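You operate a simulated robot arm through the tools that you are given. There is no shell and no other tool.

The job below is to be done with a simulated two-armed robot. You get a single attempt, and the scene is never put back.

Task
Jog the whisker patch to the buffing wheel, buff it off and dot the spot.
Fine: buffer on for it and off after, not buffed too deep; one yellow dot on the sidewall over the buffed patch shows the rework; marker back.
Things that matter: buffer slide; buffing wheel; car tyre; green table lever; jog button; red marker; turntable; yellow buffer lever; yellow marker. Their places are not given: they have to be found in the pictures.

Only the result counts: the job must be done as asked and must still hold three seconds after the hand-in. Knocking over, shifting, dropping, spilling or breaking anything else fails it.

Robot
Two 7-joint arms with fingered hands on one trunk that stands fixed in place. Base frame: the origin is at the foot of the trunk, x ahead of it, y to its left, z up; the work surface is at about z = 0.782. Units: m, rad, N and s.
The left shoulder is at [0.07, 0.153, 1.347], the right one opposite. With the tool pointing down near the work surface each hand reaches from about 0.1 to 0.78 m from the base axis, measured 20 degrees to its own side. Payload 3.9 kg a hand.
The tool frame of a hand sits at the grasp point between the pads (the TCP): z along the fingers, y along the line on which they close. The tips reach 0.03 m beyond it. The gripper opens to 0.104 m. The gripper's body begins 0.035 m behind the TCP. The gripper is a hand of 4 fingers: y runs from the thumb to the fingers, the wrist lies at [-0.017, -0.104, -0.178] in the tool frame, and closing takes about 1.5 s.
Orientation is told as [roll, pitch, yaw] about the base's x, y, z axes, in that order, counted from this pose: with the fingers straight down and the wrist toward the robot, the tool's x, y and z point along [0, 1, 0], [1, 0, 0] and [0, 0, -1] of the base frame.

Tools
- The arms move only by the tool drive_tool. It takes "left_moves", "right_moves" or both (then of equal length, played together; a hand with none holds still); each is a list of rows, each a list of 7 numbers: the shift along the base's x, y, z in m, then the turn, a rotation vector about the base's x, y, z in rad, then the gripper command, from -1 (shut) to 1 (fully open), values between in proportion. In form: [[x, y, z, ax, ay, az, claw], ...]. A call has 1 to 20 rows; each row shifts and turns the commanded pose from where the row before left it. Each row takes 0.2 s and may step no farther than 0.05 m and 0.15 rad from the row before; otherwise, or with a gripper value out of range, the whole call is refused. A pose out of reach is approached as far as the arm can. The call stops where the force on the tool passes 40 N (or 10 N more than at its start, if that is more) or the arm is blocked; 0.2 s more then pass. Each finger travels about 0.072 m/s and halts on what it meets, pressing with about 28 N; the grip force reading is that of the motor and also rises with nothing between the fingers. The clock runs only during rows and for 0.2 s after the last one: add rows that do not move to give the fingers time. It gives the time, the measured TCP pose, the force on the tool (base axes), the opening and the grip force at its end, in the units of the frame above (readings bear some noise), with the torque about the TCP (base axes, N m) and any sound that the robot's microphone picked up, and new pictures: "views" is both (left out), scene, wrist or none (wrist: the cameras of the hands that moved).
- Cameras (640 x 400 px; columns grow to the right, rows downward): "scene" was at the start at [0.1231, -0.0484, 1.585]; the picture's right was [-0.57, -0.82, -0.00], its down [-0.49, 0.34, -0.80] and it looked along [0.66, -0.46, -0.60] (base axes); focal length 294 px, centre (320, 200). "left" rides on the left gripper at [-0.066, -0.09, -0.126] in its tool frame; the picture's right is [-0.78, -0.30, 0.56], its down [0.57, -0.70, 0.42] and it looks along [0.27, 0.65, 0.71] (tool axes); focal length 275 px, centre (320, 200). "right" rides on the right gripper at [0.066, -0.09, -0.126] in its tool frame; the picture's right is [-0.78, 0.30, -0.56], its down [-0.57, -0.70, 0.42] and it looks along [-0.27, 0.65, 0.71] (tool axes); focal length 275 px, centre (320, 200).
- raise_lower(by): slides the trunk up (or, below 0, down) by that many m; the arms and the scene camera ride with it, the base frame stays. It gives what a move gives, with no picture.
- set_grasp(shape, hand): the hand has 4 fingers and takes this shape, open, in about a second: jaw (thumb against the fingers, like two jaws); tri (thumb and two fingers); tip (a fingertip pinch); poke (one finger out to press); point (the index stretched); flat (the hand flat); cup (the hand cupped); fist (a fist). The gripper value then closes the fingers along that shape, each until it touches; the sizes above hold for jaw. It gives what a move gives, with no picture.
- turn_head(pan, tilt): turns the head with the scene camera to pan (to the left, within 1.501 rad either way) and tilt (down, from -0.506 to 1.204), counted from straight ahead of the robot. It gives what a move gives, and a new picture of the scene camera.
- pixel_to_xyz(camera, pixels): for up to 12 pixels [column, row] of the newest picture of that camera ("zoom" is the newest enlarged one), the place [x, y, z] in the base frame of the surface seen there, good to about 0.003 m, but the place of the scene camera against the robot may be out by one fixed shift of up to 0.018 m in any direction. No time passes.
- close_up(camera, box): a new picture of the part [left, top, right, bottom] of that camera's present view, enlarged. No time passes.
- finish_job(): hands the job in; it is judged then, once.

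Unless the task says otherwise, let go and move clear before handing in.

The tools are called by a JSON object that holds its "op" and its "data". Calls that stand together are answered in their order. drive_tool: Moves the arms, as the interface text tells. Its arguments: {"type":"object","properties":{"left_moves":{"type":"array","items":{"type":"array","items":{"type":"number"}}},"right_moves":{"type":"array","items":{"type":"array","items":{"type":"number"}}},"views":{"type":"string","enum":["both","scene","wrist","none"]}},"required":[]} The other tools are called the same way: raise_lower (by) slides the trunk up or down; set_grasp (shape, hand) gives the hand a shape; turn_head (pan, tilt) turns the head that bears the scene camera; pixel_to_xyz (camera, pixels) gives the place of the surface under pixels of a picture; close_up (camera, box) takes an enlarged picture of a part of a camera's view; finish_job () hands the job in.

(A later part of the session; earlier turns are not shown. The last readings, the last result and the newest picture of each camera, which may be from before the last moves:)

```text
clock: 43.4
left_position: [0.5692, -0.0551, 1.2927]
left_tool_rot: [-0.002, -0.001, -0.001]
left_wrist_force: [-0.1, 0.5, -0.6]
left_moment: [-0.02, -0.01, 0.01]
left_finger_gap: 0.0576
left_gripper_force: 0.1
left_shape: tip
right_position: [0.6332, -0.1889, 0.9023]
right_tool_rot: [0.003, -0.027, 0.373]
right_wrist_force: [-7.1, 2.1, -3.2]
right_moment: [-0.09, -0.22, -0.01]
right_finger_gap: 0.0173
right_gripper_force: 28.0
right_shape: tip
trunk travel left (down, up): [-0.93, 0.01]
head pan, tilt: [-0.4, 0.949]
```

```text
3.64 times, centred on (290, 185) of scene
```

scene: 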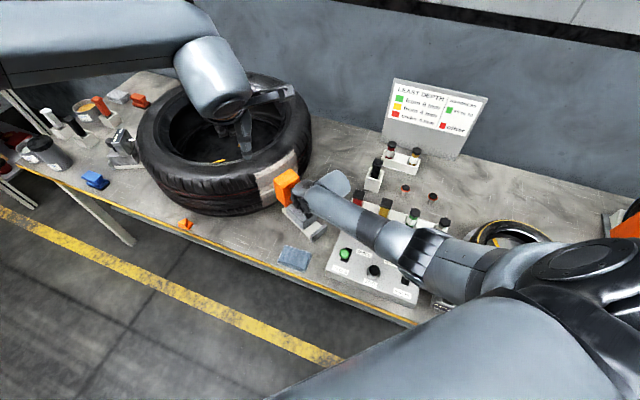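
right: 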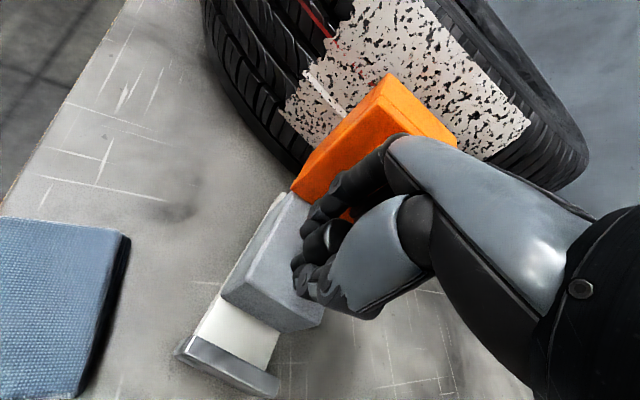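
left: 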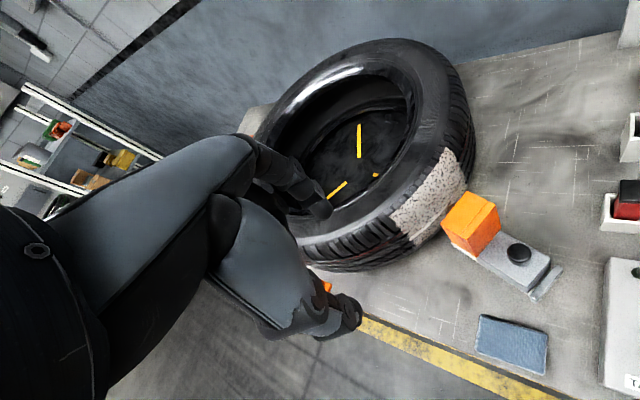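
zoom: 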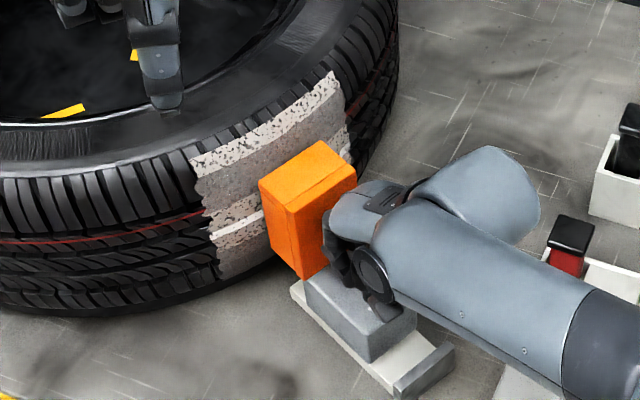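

Buffing has started: smooth grey bands appeared across the patch (scene zoom 250,180 and 245,250) while speckled bands remain. I'll hold briefly to see whether it progresses with time.

{"op": "drive_tool", "data": {"right_moves": [[0, 0, 0, 0, 0, 0, -0.8]], "views": "scene"}}

{"op": "close_up", "data": {"camera": "left", "box": [380, 120, 560, 290]}}

{"op": "close_up", "data": {"camera": "scene", "box": [230, 130, 350, 240]}}

{"op": "close_up", "data": {"camera": "right", "box": [240, 0, 600, 240]}}

```text
clock: 43.8
left_position: [0.5705, -0.0543, 1.2927]
left_tool_rot: [-0.002, 0.001, -0.002]
left_wrist_force: [0.9, 0.7, 0.0]
left_moment: [0.03, 0.0, 0.01]
left_finger_gap: 0.0575
left_gripper_force: 0.1
left_shape: tip
right_position: [0.6334, -0.1874, 0.9012]
right_tool_rot: [0.002, -0.025, 0.375]
right_wrist_force: [-7.4, 1.5, -4.2]
right_moment: [-0.07, -0.19, -0.03]
right_finger_gap: 0.0171
right_gripper_force: 28.5
right_shape: tip
trunk travel left (down, up): [-0.93, 0.01]
head pan, tilt: [-0.4, 0.949]
```

scene: 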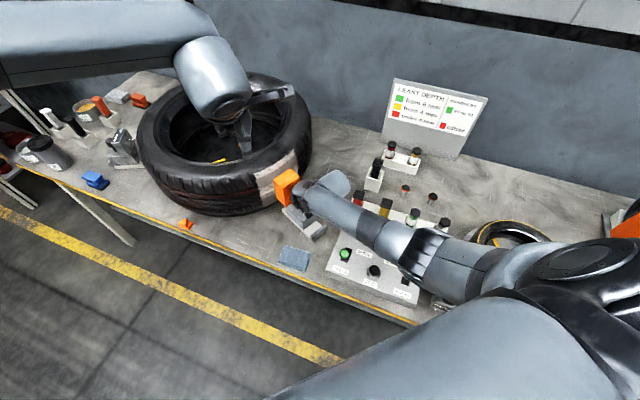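

```text
2.35 times, centred on (470, 205) of left
```

zoom: 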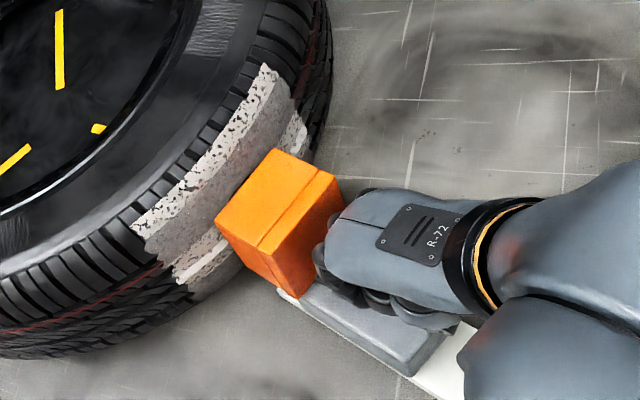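

```text
3.64 times, centred on (290, 185) of scene
```

zoom: 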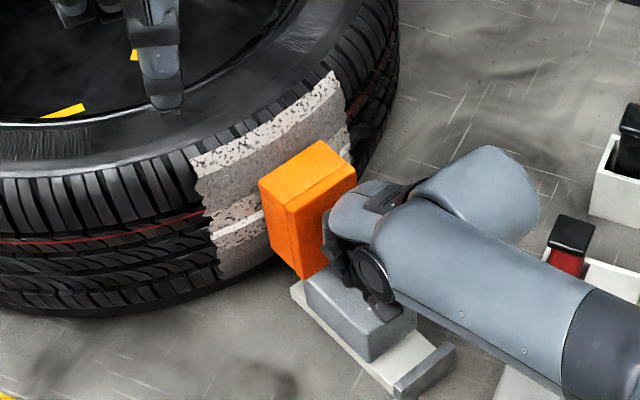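

```text
1.67 times, centred on (420, 120) of right
```

zoom: 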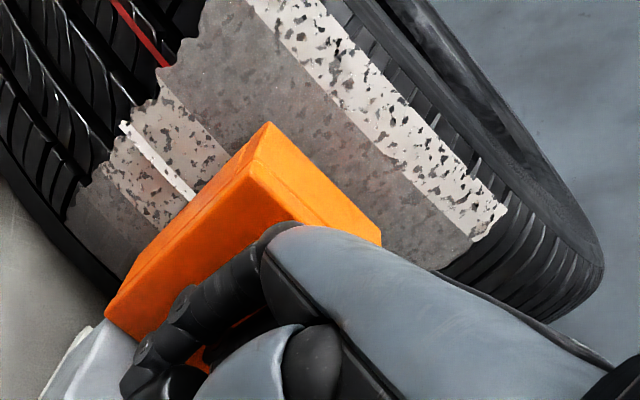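

The right close-up shows the patch in four bands: top still speckled, second and bottom buffed grey, third partly. I'll push 1 mm deeper and compare.

{"op": "drive_tool", "data": {"right_moves": [[0.0009, 0.0004, 0, 0, 0, 0, -0.8]], "views": "none"}}

{"op": "close_up", "data": {"camera": "right", "box": [240, 0, 600, 240]}}

{"op": "close_up", "data": {"camera": "scene", "box": [230, 130, 350, 240]}}

```text
clock: 44.2
left_position: [0.5705, -0.0557, 1.2933]
left_tool_rot: [-0.003, 0.002, -0.001]
left_wrist_force: [0.9, -0.1, 0.3]
left_moment: [0.0, 0.0, -0.01]
left_finger_gap: 0.0576
left_gripper_force: 0.1
left_shape: tip
right_position: [0.6335, -0.1877, 0.902]
right_tool_rot: [0.004, -0.027, 0.376]
right_wrist_force: [-7.4, 0.7, -4.0]
right_moment: [-0.09, -0.17, -0.05]
right_finger_gap: 0.0172
right_gripper_force: 27.8
right_shape: tip
trunk travel left (down, up): [-0.93, 0.01]
head pan, tilt: [-0.4, 0.949]
```

```text
1.67 times, centred on (420, 120) of right
```

zoom: 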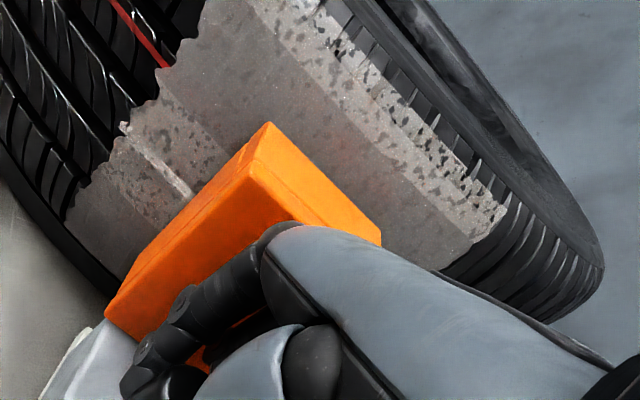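

```text
3.64 times, centred on (290, 185) of scene
```

zoom: 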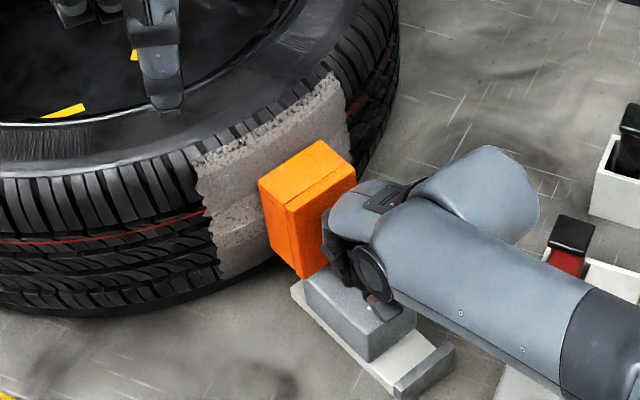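

The whiskers are nearly gone — only faint speckle on the top band. I'll hold 0.2 s more and then retract the slide in the same call, and inspect.

{"op": "drive_tool", "data": {"right_moves": [[0, 0, 0, 0, 0, 0, -0.8], [-0.004, -0.0016, 0, 0, 0, 0, -0.8], [-0.006, -0.0024, 0, 0, 0, 0, -0.8], [-0.004, -0.0016, 0, 0, 0, 0, -0.8]], "views": "scene"}}

{"op": "close_up", "data": {"camera": "right", "box": [240, 0, 600, 240]}}

{"op": "close_up", "data": {"camera": "scene", "box": [230, 130, 350, 240]}}

{"op": "close_up", "data": {"camera": "left", "box": [380, 120, 560, 290]}}

```text
clock: 45.2
left_position: [0.5713, -0.0553, 1.2934]
left_tool_rot: [-0.002, 0.001, 0.001]
left_wrist_force: [-1.1, 1.0, -0.1]
left_moment: [-0.02, 0.0, 0.01]
left_finger_gap: 0.0576
left_gripper_force: 0.0
left_shape: tip
right_position: [0.621, -0.1929, 0.9023]
right_tool_rot: [0.002, -0.028, 0.377]
right_wrist_force: [-3.6, 2.1, -5.7]
right_moment: [-0.08, -0.22, -0.05]
right_finger_gap: 0.0171
right_gripper_force: 27.8
right_shape: tip
trunk travel left (down, up): [-0.93, 0.01]
head pan, tilt: [-0.4, 0.949]
```

scene: 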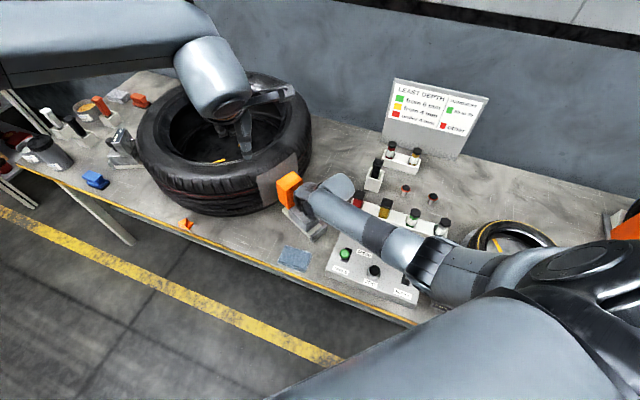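

```text
1.67 times, centred on (420, 120) of right
```

zoom: 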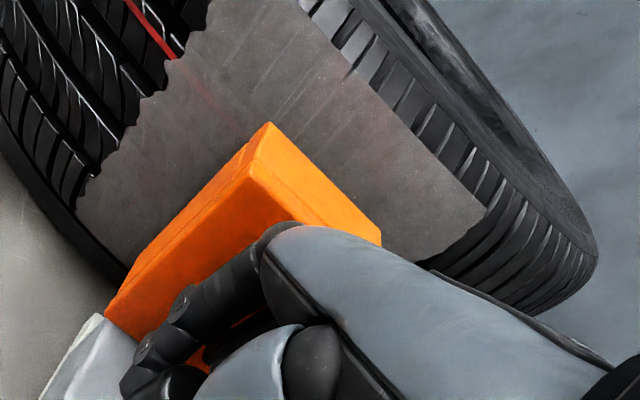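

```text
3.64 times, centred on (290, 185) of scene
```

zoom: 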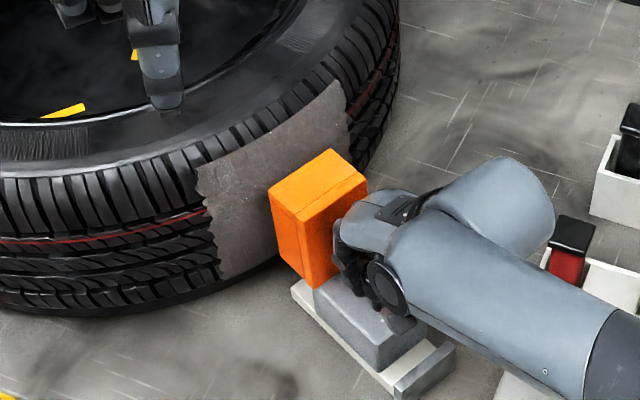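

```text
2.35 times, centred on (470, 205) of left
```

zoom: 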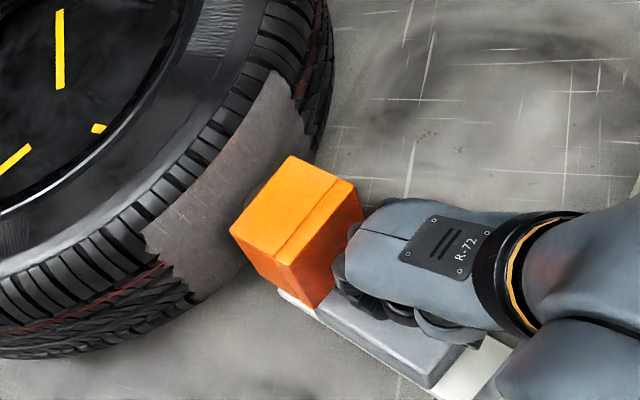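

The whole patch is now uniformly smooth grey. I'll pull the slide back to its rear stop.

{"op": "drive_tool", "data": {"right_moves": [[-0.005, -0.002, 0, 0, 0, 0, -0.8], [-0.005, -0.0019, 0, 0, 0, 0, -0.8], [-0.004, -0.0015, 0, 0, 0, 0, -0.8], [-0.003, -0.0011, 0, 0, 0, 0, -0.8], [-0.002, -0.0007, 0, 0, 0, 0, -0.8], [0, 0, 0, 0, 0, 0, -0.8]], "views": "scene"}}

{"op": "close_up", "data": {"camera": "right", "box": [180, 60, 500, 380]}}

{"op": "close_up", "data": {"camera": "left", "box": [380, 120, 560, 290]}}

```text
clock: 46.6
left_position: [0.5718, -0.0519, 1.2923]
left_tool_rot: [-0.003, 0.004, -0.003]
left_wrist_force: [-0.4, -0.3, 0.2]
left_moment: [0.02, -0.03, 0.0]
left_finger_gap: 0.0574
left_gripper_force: 0.0
left_shape: tip
right_position: [0.6032, -0.1991, 0.9024]
right_tool_rot: [0.003, -0.028, 0.378]
right_wrist_force: [1.4, 7.1, -5.0]
right_moment: [-0.05, -0.34, -0.05]
right_finger_gap: 0.0171
right_gripper_force: 27.9
right_shape: tip
trunk travel left (down, up): [-0.93, 0.01]
head pan, tilt: [-0.4, 0.949]
```

scene: 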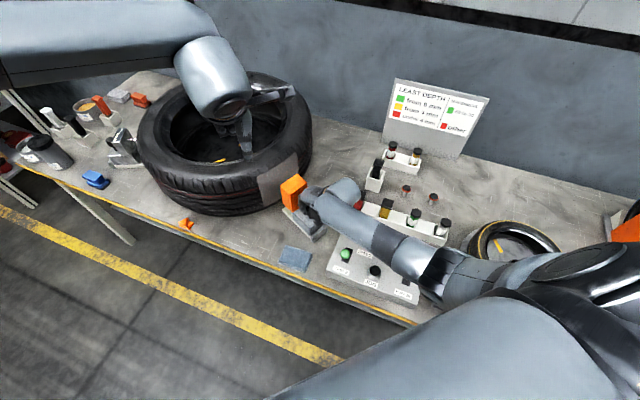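

```text
1.25 times, centred on (340, 220) of right
```

zoom: 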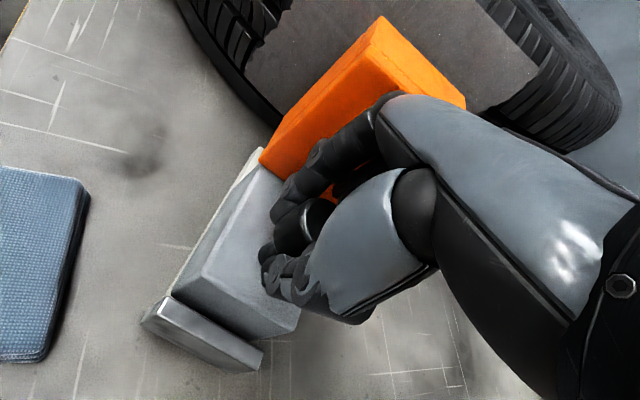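

```text
2.35 times, centred on (470, 205) of left
```

zoom: 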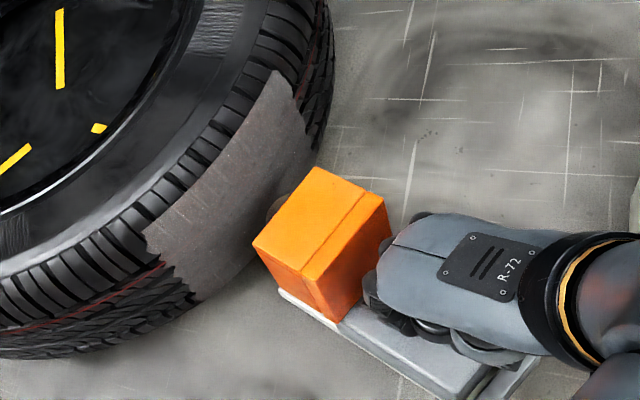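

The slide is back against its stop and the patch is uniformly buffed. I'll open the pinch to the earlier half-open gap and lift straight up.

{"op": "drive_tool", "data": {"right_moves": [[0, 0, 0, 0, 0, 0, 0.05], [0, 0, 0, 0, 0, 0, 0.05], [0, 0, 0, 0, 0, 0, 0.05], [0, 0, 0.02, 0, 0, 0, 0.05], [0, 0, 0.04, 0, 0, 0, 0.05], [0, 0, 0.05, 0, 0, 0, 0.05], [0, 0, 0.05, 0, 0, 0, 0.05]], "views": "both"}}

```text
clock: 48.2
left_position: [0.5711, -0.0545, 1.2933]
left_tool_rot: [-0.003, 0.001, -0.003]
left_wrist_force: [0.1, -0.3, -0.2]
left_moment: [-0.02, 0.02, 0.0]
left_finger_gap: 0.0577
left_gripper_force: 0.1
left_shape: tip
right_position: [0.6031, -0.2007, 1.0618]
right_tool_rot: [0.004, -0.027, 0.376]
right_wrist_force: [0.1, -0.6, 0.3]
right_moment: [0.01, 0.04, 0.01]
right_finger_gap: 0.0541
right_gripper_force: 0.0
right_shape: tip
trunk travel left (down, up): [-0.93, 0.01]
head pan, tilt: [-0.4, 0.949]
```

scene: 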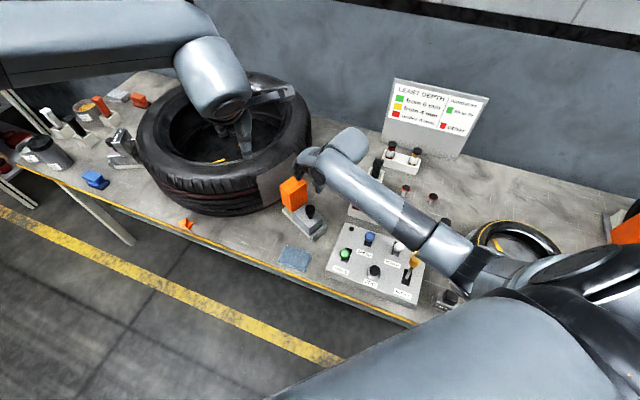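
right: 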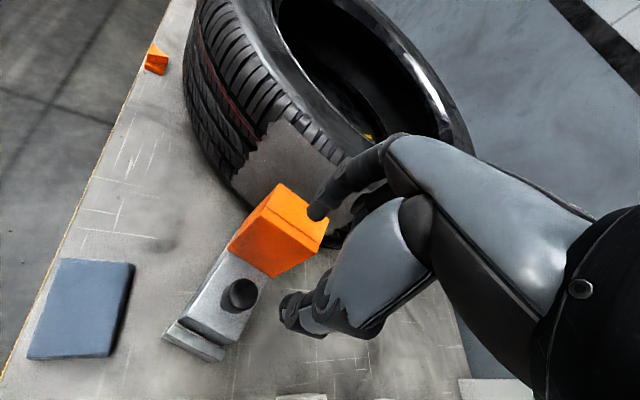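

The slide is released and parked. Now to switch the buffer off: I'll swing the right hand to the far side of the yellow knob (now near (0.342,-0.420)), yawing it to ~0.785 so that only the index faces the knob.

{"op": "drive_tool", "data": {"right_moves": [[-0.0266, -0.0299, 0.005, 0, 0, 0.1, 0.05], [-0.0266, -0.0299, 0, 0, 0, 0.1, 0.05], [-0.0266, -0.0299, 0, 0, 0, 0.1, 0.05], [-0.0266, -0.0299, 0, 0, 0, 0.11, 0.05], [-0.0266, -0.0299, 0, 0, 0, 0, 0.05], [-0.0266, -0.0299, 0, 0, 0, 0, 0.05], [-0.0266, -0.0299, 0, 0, 0, 0, 0.05], [-0.0266, -0.0299, 0, 0, 0, 0, 0.05]], "views": "none"}}

{"op": "set_grasp", "data": {"hand": "right", "shape": "poke"}}

{"op": "turn_head", "data": {"pan": -0.7, "tilt": 1.1}}

{"op": "drive_tool", "data": {"right_moves": [[0, 0, 0, 0, 0, 0, 1]], "views": "both"}}

```text
clock: 50.0
left_position: [0.5688, -0.0562, 1.2939]
left_tool_rot: [-0.001, 0.0, -0.001]
left_wrist_force: [0.2, 0.7, 0.0]
left_moment: [0.0, 0.02, -0.02]
left_finger_gap: 0.0574
left_gripper_force: 0.1
left_shape: tip
right_position: [0.3886, -0.4399, 1.0649]
right_tool_rot: [0.004, -0.031, 0.786]
right_wrist_force: [-0.1, -0.2, -0.1]
right_moment: [0.01, 0.0, 0.0]
right_finger_gap: 0.0542
right_gripper_force: 0.0
right_shape: tip
trunk travel left (down, up): [-0.93, 0.01]
head pan, tilt: [-0.4, 0.949]
```

```text
clock: 50.9
left_position: [0.5707, -0.0546, 1.2924]
left_tool_rot: [-0.002, 0.002, 0.001]
left_wrist_force: [0.6, -0.2, -0.1]
left_moment: [-0.02, 0.01, 0.02]
left_finger_gap: 0.0573
left_gripper_force: 0.1
left_shape: tip
right_position: [0.3901, -0.4401, 1.0652]
right_tool_rot: [0.003, -0.029, 0.788]
right_wrist_force: [0.3, 0.1, -0.4]
right_moment: [-0.01, 0.03, -0.01]
right_finger_gap: 0.0
right_gripper_force: 0.2
right_shape: poke
trunk travel left (down, up): [-0.93, 0.01]
head pan, tilt: [-0.4, 0.949]
```

```text
clock: 51.7
left_position: [0.5715, -0.0548, 1.2909]
left_tool_rot: [-0.001, 0.001, -0.001]
left_wrist_force: [-0.3, -0.2, -0.1]
left_moment: [0.02, -0.01, 0.02]
left_finger_gap: 0.0573
left_gripper_force: 0.0
left_shape: tip
right_position: [0.3916, -0.4403, 1.0656]
right_tool_rot: [0.003, -0.028, 0.787]
right_wrist_force: [0.4, -0.9, -0.6]
right_moment: [0.01, 0.02, 0.0]
right_finger_gap: 0.0
right_gripper_force: 0.1
right_shape: poke
trunk travel left (down, up): [-0.93, 0.01]
head pan, tilt: [-0.7, 1.1]
```

scene: 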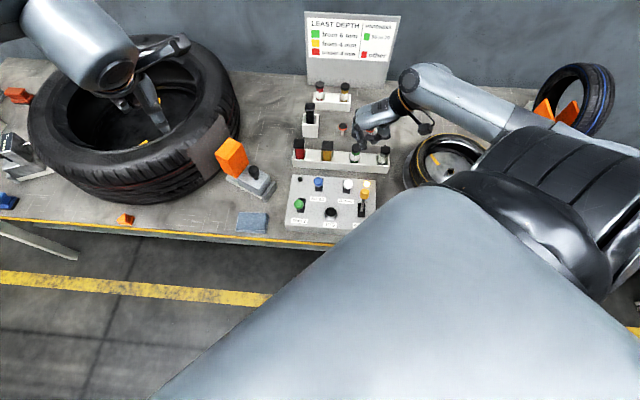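

```text
clock: 52.1
left_position: [0.5704, -0.0549, 1.2922]
left_tool_rot: [-0.002, 0.001, -0.002]
left_wrist_force: [0.0, 0.2, 0.5]
left_moment: [0.03, -0.01, 0.0]
left_finger_gap: 0.0578
left_gripper_force: 0.1
left_shape: tip
right_position: [0.3896, -0.4401, 1.0654]
right_tool_rot: [0.003, -0.028, 0.788]
right_wrist_force: [-0.5, 0.0, 0.4]
right_moment: [-0.01, 0.03, -0.04]
right_finger_gap: 0.0
right_gripper_force: 0.1
right_shape: poke
trunk travel left (down, up): [-0.93, 0.01]
head pan, tilt: [-0.7, 1.1]
```

scene: 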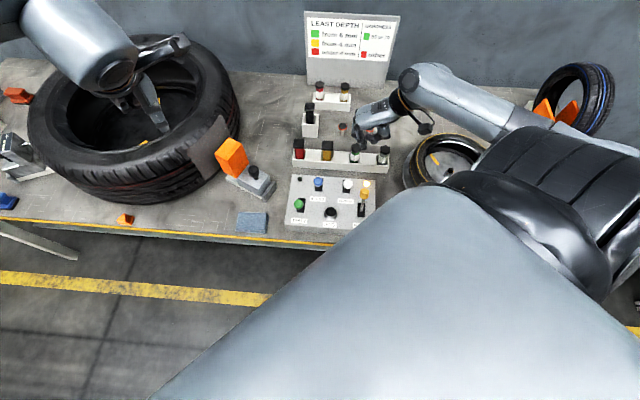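
right: 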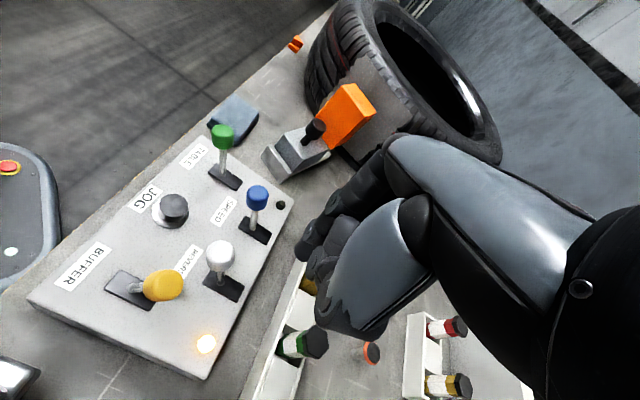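

Clear view: yellow knob at right (163,285) leaning far, lamp lit at (205,343). I'll measure the knobs exactly.

{"op": "pixel_to_xyz", "data": {"camera": "right", "pixels": [[163, 285], [150, 285], [176, 285], [163, 273], [163, 296], [220, 253], [128, 288], [205, 343], [256, 192], [221, 132]]}}

{"op": "close_up", "data": {"camera": "right", "box": [40, 110, 320, 380]}}

```text
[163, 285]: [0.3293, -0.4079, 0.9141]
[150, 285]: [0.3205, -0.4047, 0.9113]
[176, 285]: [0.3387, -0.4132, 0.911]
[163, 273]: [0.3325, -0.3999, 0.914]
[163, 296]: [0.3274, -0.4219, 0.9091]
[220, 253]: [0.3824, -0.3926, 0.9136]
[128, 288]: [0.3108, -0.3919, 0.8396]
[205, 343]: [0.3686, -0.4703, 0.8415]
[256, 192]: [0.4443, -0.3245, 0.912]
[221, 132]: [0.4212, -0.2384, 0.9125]
```

```text
1.48 times, centred on (180, 245) of right
```

zoom: 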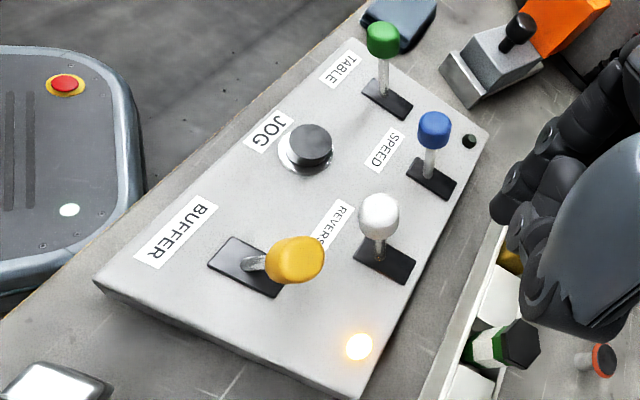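

The yellow knob is at (0.330,-0.408,0.914), throw ~5 cm. I'll lower the fingertip to its far side at (0.355,-0.433).

{"op": "drive_tool", "data": {"right_moves": [[-0.0175, 0.0035, -0.04, 0, 0, 0, 1], [-0.0175, 0.0035, -0.04, 0, 0, 0, 1], [0, 0, -0.03, 0, 0, 0, 1], [0, 0, -0.02, 0, 0, 0, 1], [0, 0, 0, 0, 0, 0, 1]], "views": "both"}}

{"op": "close_up", "data": {"camera": "right", "box": [160, 110, 440, 380]}}

{"op": "close_up", "data": {"camera": "scene", "box": [280, 120, 440, 240]}}

```text
clock: 53.3
left_position: [0.5711, -0.055, 1.2924]
left_tool_rot: [0.0, 0.003, -0.002]
left_wrist_force: [0.0, 0.3, -0.3]
left_moment: [0.01, 0.04, 0.01]
left_finger_gap: 0.0575
left_gripper_force: 0.0
left_shape: tip
right_position: [0.355, -0.433, 0.9372]
right_tool_rot: [0.005, -0.028, 0.787]
right_wrist_force: [-0.7, 0.2, 0.0]
right_moment: [-0.02, -0.03, -0.02]
right_finger_gap: 0.0
right_gripper_force: 0.0
right_shape: poke
trunk travel left (down, up): [-0.93, 0.01]
head pan, tilt: [-0.7, 1.1]
```

scene: 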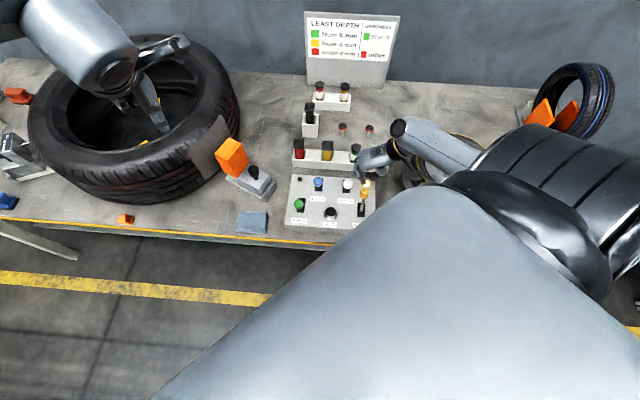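
right: 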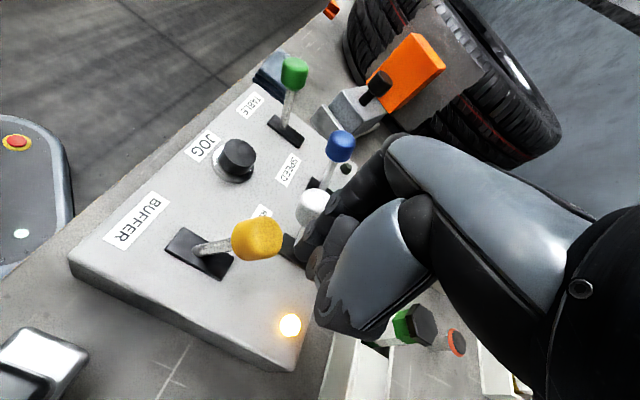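

```text
1.48 times, centred on (300, 245) of right
```

zoom: 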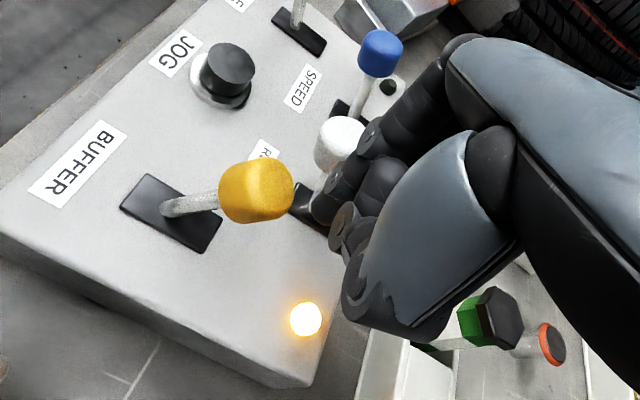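

```text
3.33 times, centred on (360, 180) of scene
```

zoom: 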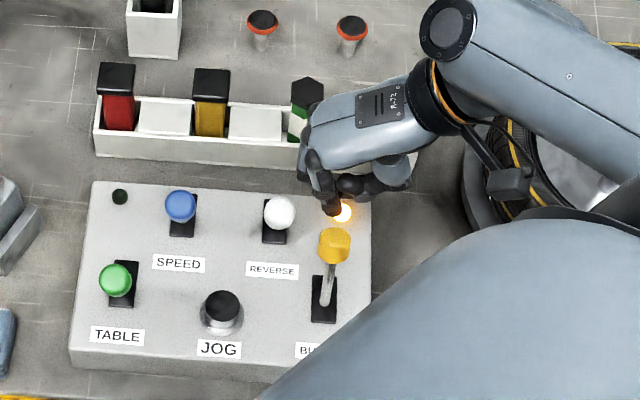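

The fingertip sits on the far side of the yellow knob (scene zoom 330,205). I'll push it back toward OFF.

{"op": "drive_tool", "data": {"right_moves": [[-0.009, 0.01, 0, 0, 0, 0, 1], [-0.01, 0.011, 0, 0, 0, 0, 1], [-0.01, 0.011, 0, 0, 0, 0, 1], [-0.009, 0.01, 0, 0, 0, 0, 1]], "views": "both"}}

{"op": "close_up", "data": {"camera": "right", "box": [160, 110, 440, 380]}}

{"op": "close_up", "data": {"camera": "scene", "box": [280, 120, 440, 240]}}

```text
clock: 54.1
left_position: [0.5694, -0.0524, 1.294]
left_tool_rot: [-0.003, 0.002, -0.001]
left_wrist_force: [0.3, 0.9, -0.2]
left_moment: [-0.02, -0.02, 0.03]
left_finger_gap: 0.0572
left_gripper_force: 0.1
left_shape: tip
right_position: [0.3325, -0.4032, 0.9431]
right_tool_rot: [-0.009, -0.035, 0.788]
right_wrist_force: [0.8, 0.2, 1.0]
right_moment: [0.0, -0.01, -0.01]
right_finger_gap: 0.0
right_gripper_force: 0.0
right_shape: poke
trunk travel left (down, up): [-0.93, 0.01]
head pan, tilt: [-0.7, 1.1]
stopped in row 4 (right hand): the force on the tool passed its limit at 43 N (the readings are from after the stop); the commanded pose is now the measured one
```

scene: 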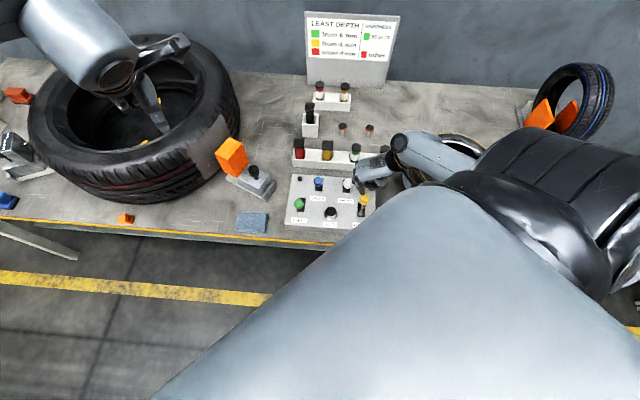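
right: 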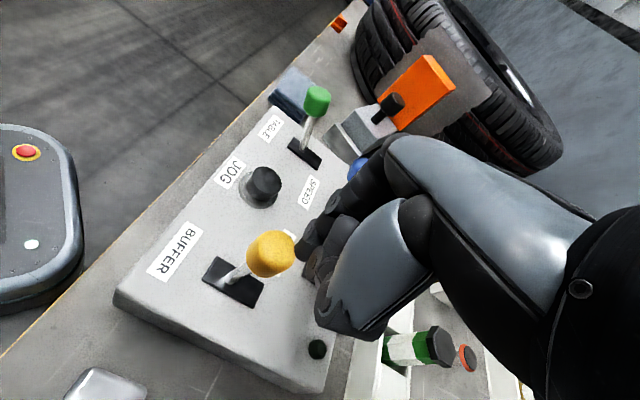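

```text
1.48 times, centred on (300, 245) of right
```

zoom: 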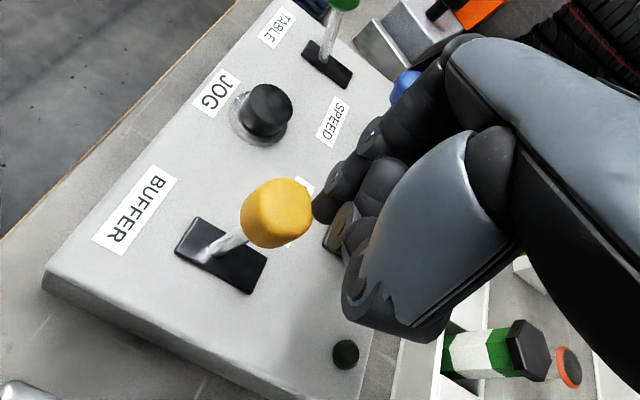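

```text
3.33 times, centred on (360, 180) of scene
```

zoom: 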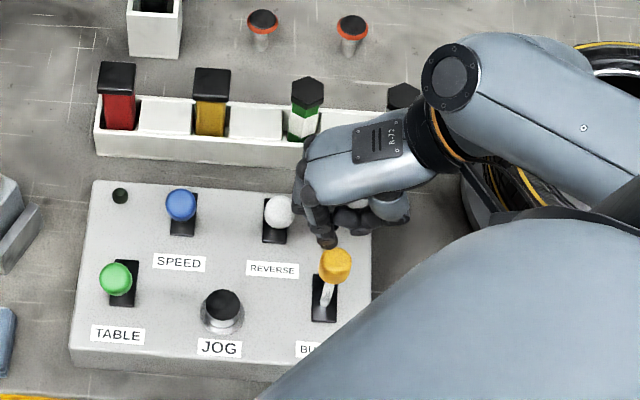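

The buffer lamp is now off (right zoom 345,355 dark). The stroke stopped at 43 N, so I'll measure where the yellow and white knobs are now.

{"op": "pixel_to_xyz", "data": {"camera": "right", "pixels": [[270, 252], [258, 252], [284, 252], [270, 240], [270, 268], [228, 280], [318, 95], [265, 178], [318, 350], [300, 238]]}}

{"op": "pixel_to_xyz", "data": {"camera": "scene", "pixels": [[364, 199], [348, 184], [319, 181], [299, 203], [360, 190], [352, 180], [350, 176]]}}

```text
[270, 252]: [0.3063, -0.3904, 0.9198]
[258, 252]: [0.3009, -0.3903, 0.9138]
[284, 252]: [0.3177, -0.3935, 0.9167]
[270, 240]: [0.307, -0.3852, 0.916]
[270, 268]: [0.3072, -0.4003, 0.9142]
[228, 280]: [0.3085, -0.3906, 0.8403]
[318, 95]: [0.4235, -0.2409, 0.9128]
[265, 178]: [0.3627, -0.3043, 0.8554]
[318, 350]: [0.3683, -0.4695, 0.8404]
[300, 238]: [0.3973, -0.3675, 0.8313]
```

```text
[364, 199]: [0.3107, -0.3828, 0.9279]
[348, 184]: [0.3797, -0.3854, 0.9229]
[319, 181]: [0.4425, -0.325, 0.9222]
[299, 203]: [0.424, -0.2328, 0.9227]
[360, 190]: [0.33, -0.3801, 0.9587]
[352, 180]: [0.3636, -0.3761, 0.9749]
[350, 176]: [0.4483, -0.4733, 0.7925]
```

The lever stands upright mid-way at (0.308,-0.390), lamp off. I'll back off slightly, lower to the side of the knob, and push the rest slowly.

{"op": "drive_tool", "data": {"right_moves": [[0.004, -0.005, 0, 0, 0, 0, 1], [0, 0, -0.006, 0, 0, 0, 1], [0, 0, -0.004, 0, 0, 0, 1], [-0.004, 0.0045, 0, 0, 0, 0, 1], [-0.004, 0.0045, 0, 0, 0, 0, 1]], "views": "both"}}

{"op": "close_up", "data": {"camera": "scene", "box": [280, 120, 440, 240]}}

{"op": "close_up", "data": {"camera": "right", "box": [160, 110, 440, 380]}}

```text
clock: 55.4
left_position: [0.5695, -0.0554, 1.2932]
left_tool_rot: [-0.001, 0.002, -0.001]
left_wrist_force: [-0.2, 0.4, -0.4]
left_moment: [0.03, 0.0, -0.01]
left_finger_gap: 0.0575
left_gripper_force: 0.1
left_shape: tip
right_position: [0.3277, -0.3999, 0.9322]
right_tool_rot: [-0.008, -0.035, 0.788]
right_wrist_force: [0.1, 0.6, -0.2]
right_moment: [-0.02, 0.0, 0.0]
right_finger_gap: 0.0
right_gripper_force: 0.1
right_shape: poke
trunk travel left (down, up): [-0.93, 0.01]
head pan, tilt: [-0.7, 1.1]
```

scene: 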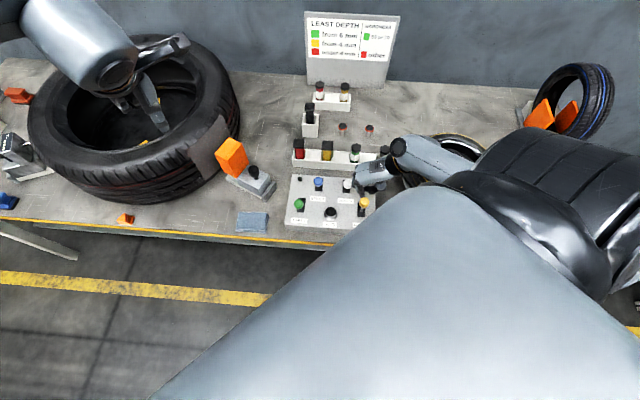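
right: 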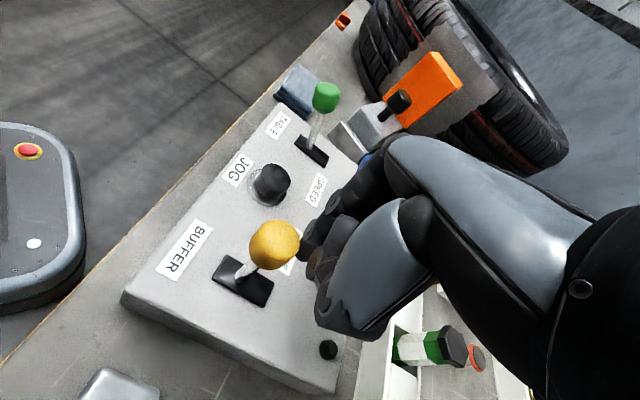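

```text
3.33 times, centred on (360, 180) of scene
```

zoom: 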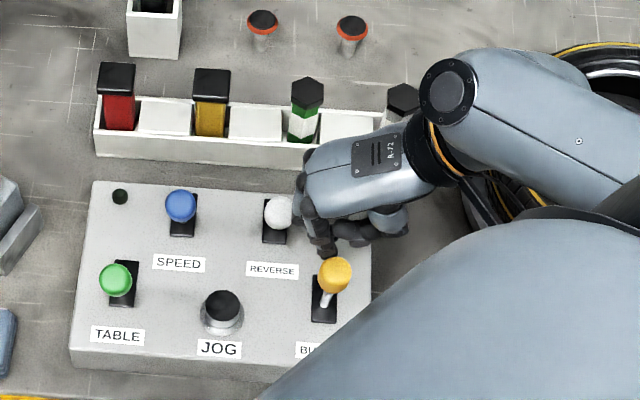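

```text
1.48 times, centred on (300, 245) of right
```

zoom: 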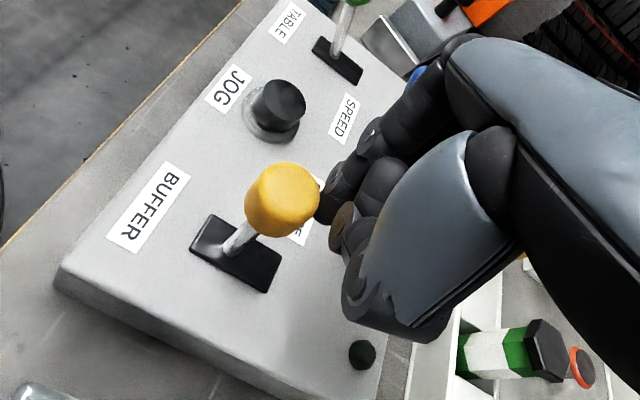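

The knob has moved a bit further; low force. I'll keep pushing slowly toward the near end.

{"op": "drive_tool", "data": {"right_moves": [[-0.004, 0.0045, 0, 0, 0, 0, 1], [-0.004, 0.0045, 0, 0, 0, 0, 1], [-0.004, 0.0045, 0, 0, 0, 0, 1]], "views": "both"}}

{"op": "close_up", "data": {"camera": "scene", "box": [280, 120, 440, 240]}}

{"op": "close_up", "data": {"camera": "right", "box": [160, 110, 440, 380]}}

```text
clock: 56.1
left_position: [0.571, -0.054, 1.2925]
left_tool_rot: [-0.001, 0.002, -0.003]
left_wrist_force: [0.0, 0.7, 0.2]
left_moment: [0.01, 0.0, -0.01]
left_finger_gap: 0.0576
left_gripper_force: 0.0
left_shape: tip
right_position: [0.3177, -0.3855, 0.9313]
right_tool_rot: [-0.007, -0.034, 0.784]
right_wrist_force: [-0.4, -0.8, -0.2]
right_moment: [-0.03, 0.02, 0.01]
right_finger_gap: 0.0
right_gripper_force: 0.1
right_shape: poke
trunk travel left (down, up): [-0.93, 0.01]
head pan, tilt: [-0.7, 1.1]
```

scene: 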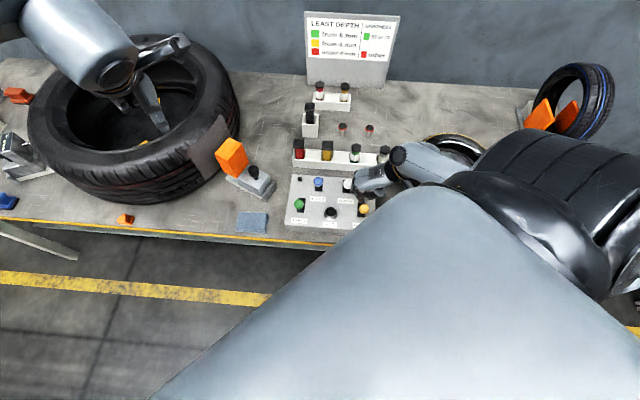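
right: 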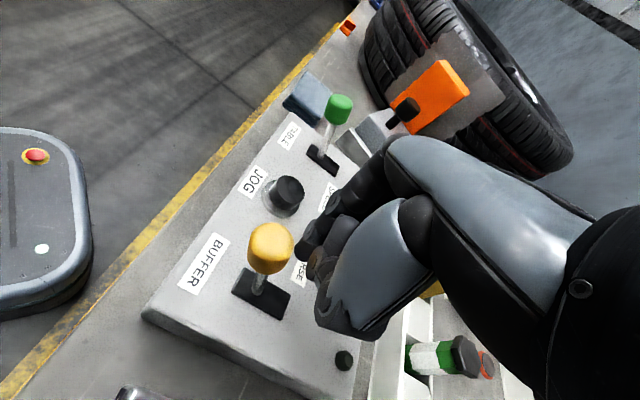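

```text
3.33 times, centred on (360, 180) of scene
```

zoom: 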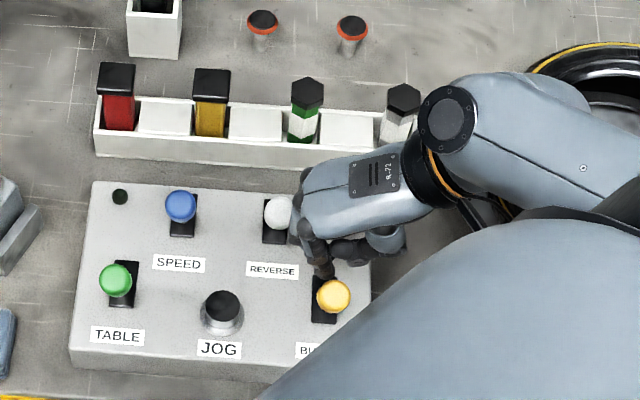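

```text
1.48 times, centred on (300, 245) of right
```

zoom: 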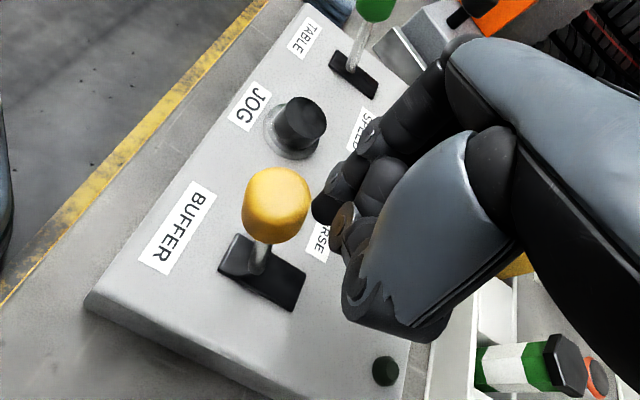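

The yellow knob is now further back (scene zoom 333,297). I'll measure whether it reached its original place (0.2945,-0.368).

{"op": "pixel_to_xyz", "data": {"camera": "right", "pixels": [[269, 246], [262, 240], [276, 240], [269, 228], [340, 106], [285, 190]]}}

{"op": "pixel_to_xyz", "data": {"camera": "scene", "pixels": [[364, 209], [347, 184], [364, 206], [319, 181]]}}

```text
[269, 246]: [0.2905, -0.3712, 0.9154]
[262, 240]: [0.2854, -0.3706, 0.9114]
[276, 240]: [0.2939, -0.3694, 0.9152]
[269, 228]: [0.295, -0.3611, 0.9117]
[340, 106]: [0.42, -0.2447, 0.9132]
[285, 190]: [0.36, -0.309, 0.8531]
```

```text
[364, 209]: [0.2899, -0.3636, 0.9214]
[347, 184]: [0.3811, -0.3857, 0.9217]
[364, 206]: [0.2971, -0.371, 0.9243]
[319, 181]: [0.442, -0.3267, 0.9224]
```

The yellow lever is back at its original off position (0.291,-0.368) with the lamp dark. I'll lift away, switch the hand to the jaw shape and move to view the yellow marker closely.

{"op": "drive_tool", "data": {"right_moves": [[0.003, -0.003, 0.04, 0, 0, 0, 1], [0.007, -0.005, 0.045, 0, 0, 0, 1], [0.015, -0.035, 0.01, 0, 0, 0, 1], [0.015, -0.035, 0, 0, 0, 0, 1], [0.015, -0.035, 0, 0, 0, 0, 1], [0.015, -0.035, 0, 0, 0, 0, 1]], "views": "none"}}

{"op": "set_grasp", "data": {"hand": "right", "shape": "jaw"}}

{"op": "drive_tool", "data": {"right_moves": [[0, 0, 0, 0, 0, 0, 1]], "views": "both"}}

{"op": "close_up", "data": {"camera": "right", "box": [180, 120, 440, 340]}}

{"op": "close_up", "data": {"camera": "scene", "box": [270, 110, 410, 240]}}

```text
clock: 57.5
left_position: [0.5716, -0.0551, 1.2921]
left_tool_rot: [-0.001, 0.004, 0.0]
left_wrist_force: [0.7, 0.0, 0.4]
left_moment: [-0.03, 0.01, 0.0]
left_finger_gap: 0.0576
left_gripper_force: 0.1
left_shape: tip
right_position: [0.3887, -0.5352, 1.0258]
right_tool_rot: [-0.006, -0.035, 0.786]
right_wrist_force: [-0.4, -0.3, 0.2]
right_moment: [0.02, -0.01, -0.01]
right_finger_gap: 0.0
right_gripper_force: 0.0
right_shape: poke
trunk travel left (down, up): [-0.93, 0.01]
head pan, tilt: [-0.7, 1.1]
```

```text
clock: 58.5
left_position: [0.5693, -0.0545, 1.2943]
left_tool_rot: [-0.002, 0.003, -0.002]
left_wrist_force: [-0.1, 0.4, 0.4]
left_moment: [0.01, -0.02, -0.03]
left_finger_gap: 0.0572
left_gripper_force: 0.0
left_shape: tip
right_position: [0.3874, -0.5338, 1.0271]
right_tool_rot: [-0.008, -0.034, 0.786]
right_wrist_force: [0.2, -0.4, -0.6]
right_moment: [0.01, -0.01, 0.02]
right_finger_gap: 0.104
right_gripper_force: 0.1
right_shape: jaw
trunk travel left (down, up): [-0.93, 0.01]
head pan, tilt: [-0.7, 1.1]
```

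```text
clock: 58.9
left_position: [0.5712, -0.0559, 1.2934]
left_tool_rot: [-0.004, 0.002, -0.002]
left_wrist_force: [-0.5, -0.5, -0.4]
left_moment: [0.0, 0.03, 0.0]
left_finger_gap: 0.0576
left_gripper_force: 0.0
left_shape: tip
right_position: [0.387, -0.5343, 1.026]
right_tool_rot: [-0.007, -0.036, 0.785]
right_wrist_force: [0.5, 0.4, 0.0]
right_moment: [-0.04, 0.04, 0.02]
right_finger_gap: 0.1041
right_gripper_force: 0.0
right_shape: jaw
trunk travel left (down, up): [-0.93, 0.01]
head pan, tilt: [-0.7, 1.1]
```

scene: 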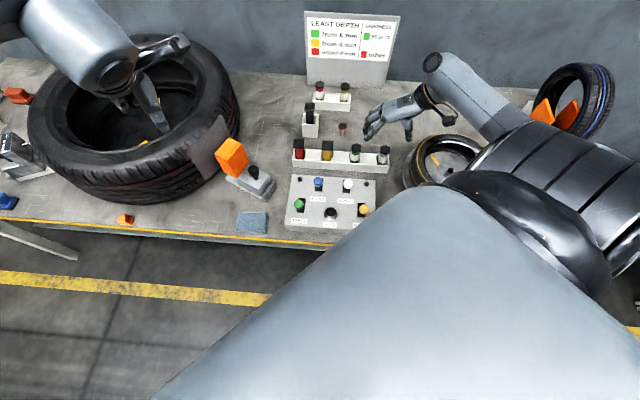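
right: 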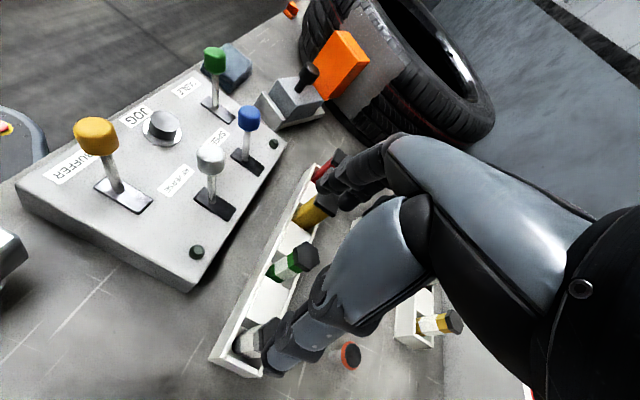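

```text
1.82 times, centred on (310, 230) of right
```

zoom: 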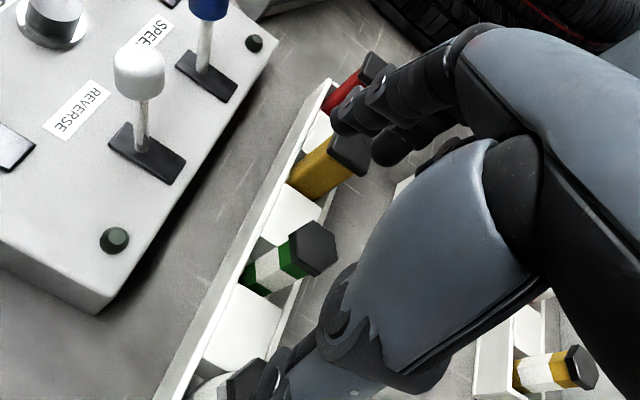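

```text
3.08 times, centred on (340, 175) of scene
```

zoom: 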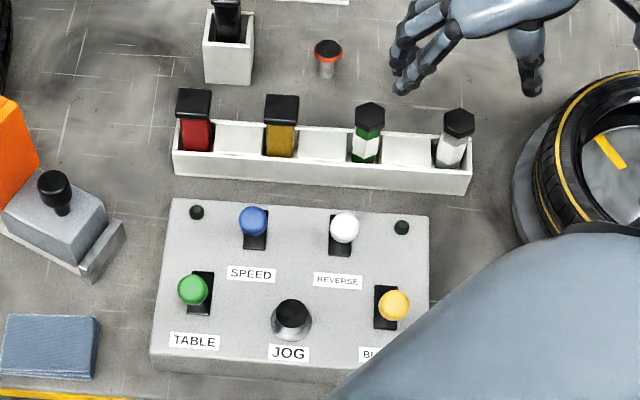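

All levers are back in their starting positions and both lamps dark. I'll measure the yellow marker's cap, body and rack rim.

{"op": "close_up", "data": {"camera": "scene", "box": [300, 130, 370, 180]}}

{"op": "pixel_to_xyz", "data": {"camera": "zoom", "pixels": [[247, 125], [205, 118], [290, 122], [247, 165], [225, 200], [280, 200], [252, 215], [250, 250], [350, 200], [150, 200], [250, 105], [350, 245]]}}

{"op": "pixel_to_xyz", "data": {"camera": "right", "pixels": [[303, 218], [315, 210], [322, 203], [308, 203], [320, 215], [300, 215], [290, 250], [310, 170], [312, 222]]}}

```text
8.00 times, centred on (335, 155) of scene
```

zoom: 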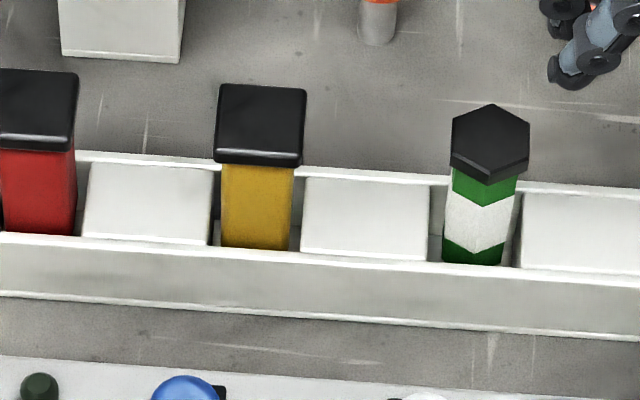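

```text
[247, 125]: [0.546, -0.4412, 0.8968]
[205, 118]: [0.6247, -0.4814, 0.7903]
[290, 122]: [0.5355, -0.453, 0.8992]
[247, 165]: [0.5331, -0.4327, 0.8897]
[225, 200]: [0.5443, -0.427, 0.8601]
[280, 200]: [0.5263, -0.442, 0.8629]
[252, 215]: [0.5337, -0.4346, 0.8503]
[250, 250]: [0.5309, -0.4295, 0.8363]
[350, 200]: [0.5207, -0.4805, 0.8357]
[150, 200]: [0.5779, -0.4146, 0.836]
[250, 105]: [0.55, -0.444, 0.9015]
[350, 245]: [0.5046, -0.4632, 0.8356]
```

```text
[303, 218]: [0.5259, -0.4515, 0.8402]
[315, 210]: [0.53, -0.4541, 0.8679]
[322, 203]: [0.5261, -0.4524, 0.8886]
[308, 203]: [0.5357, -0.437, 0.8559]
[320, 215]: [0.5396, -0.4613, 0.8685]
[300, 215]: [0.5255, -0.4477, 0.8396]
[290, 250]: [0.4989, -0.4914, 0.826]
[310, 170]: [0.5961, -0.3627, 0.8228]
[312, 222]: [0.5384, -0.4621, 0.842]
```

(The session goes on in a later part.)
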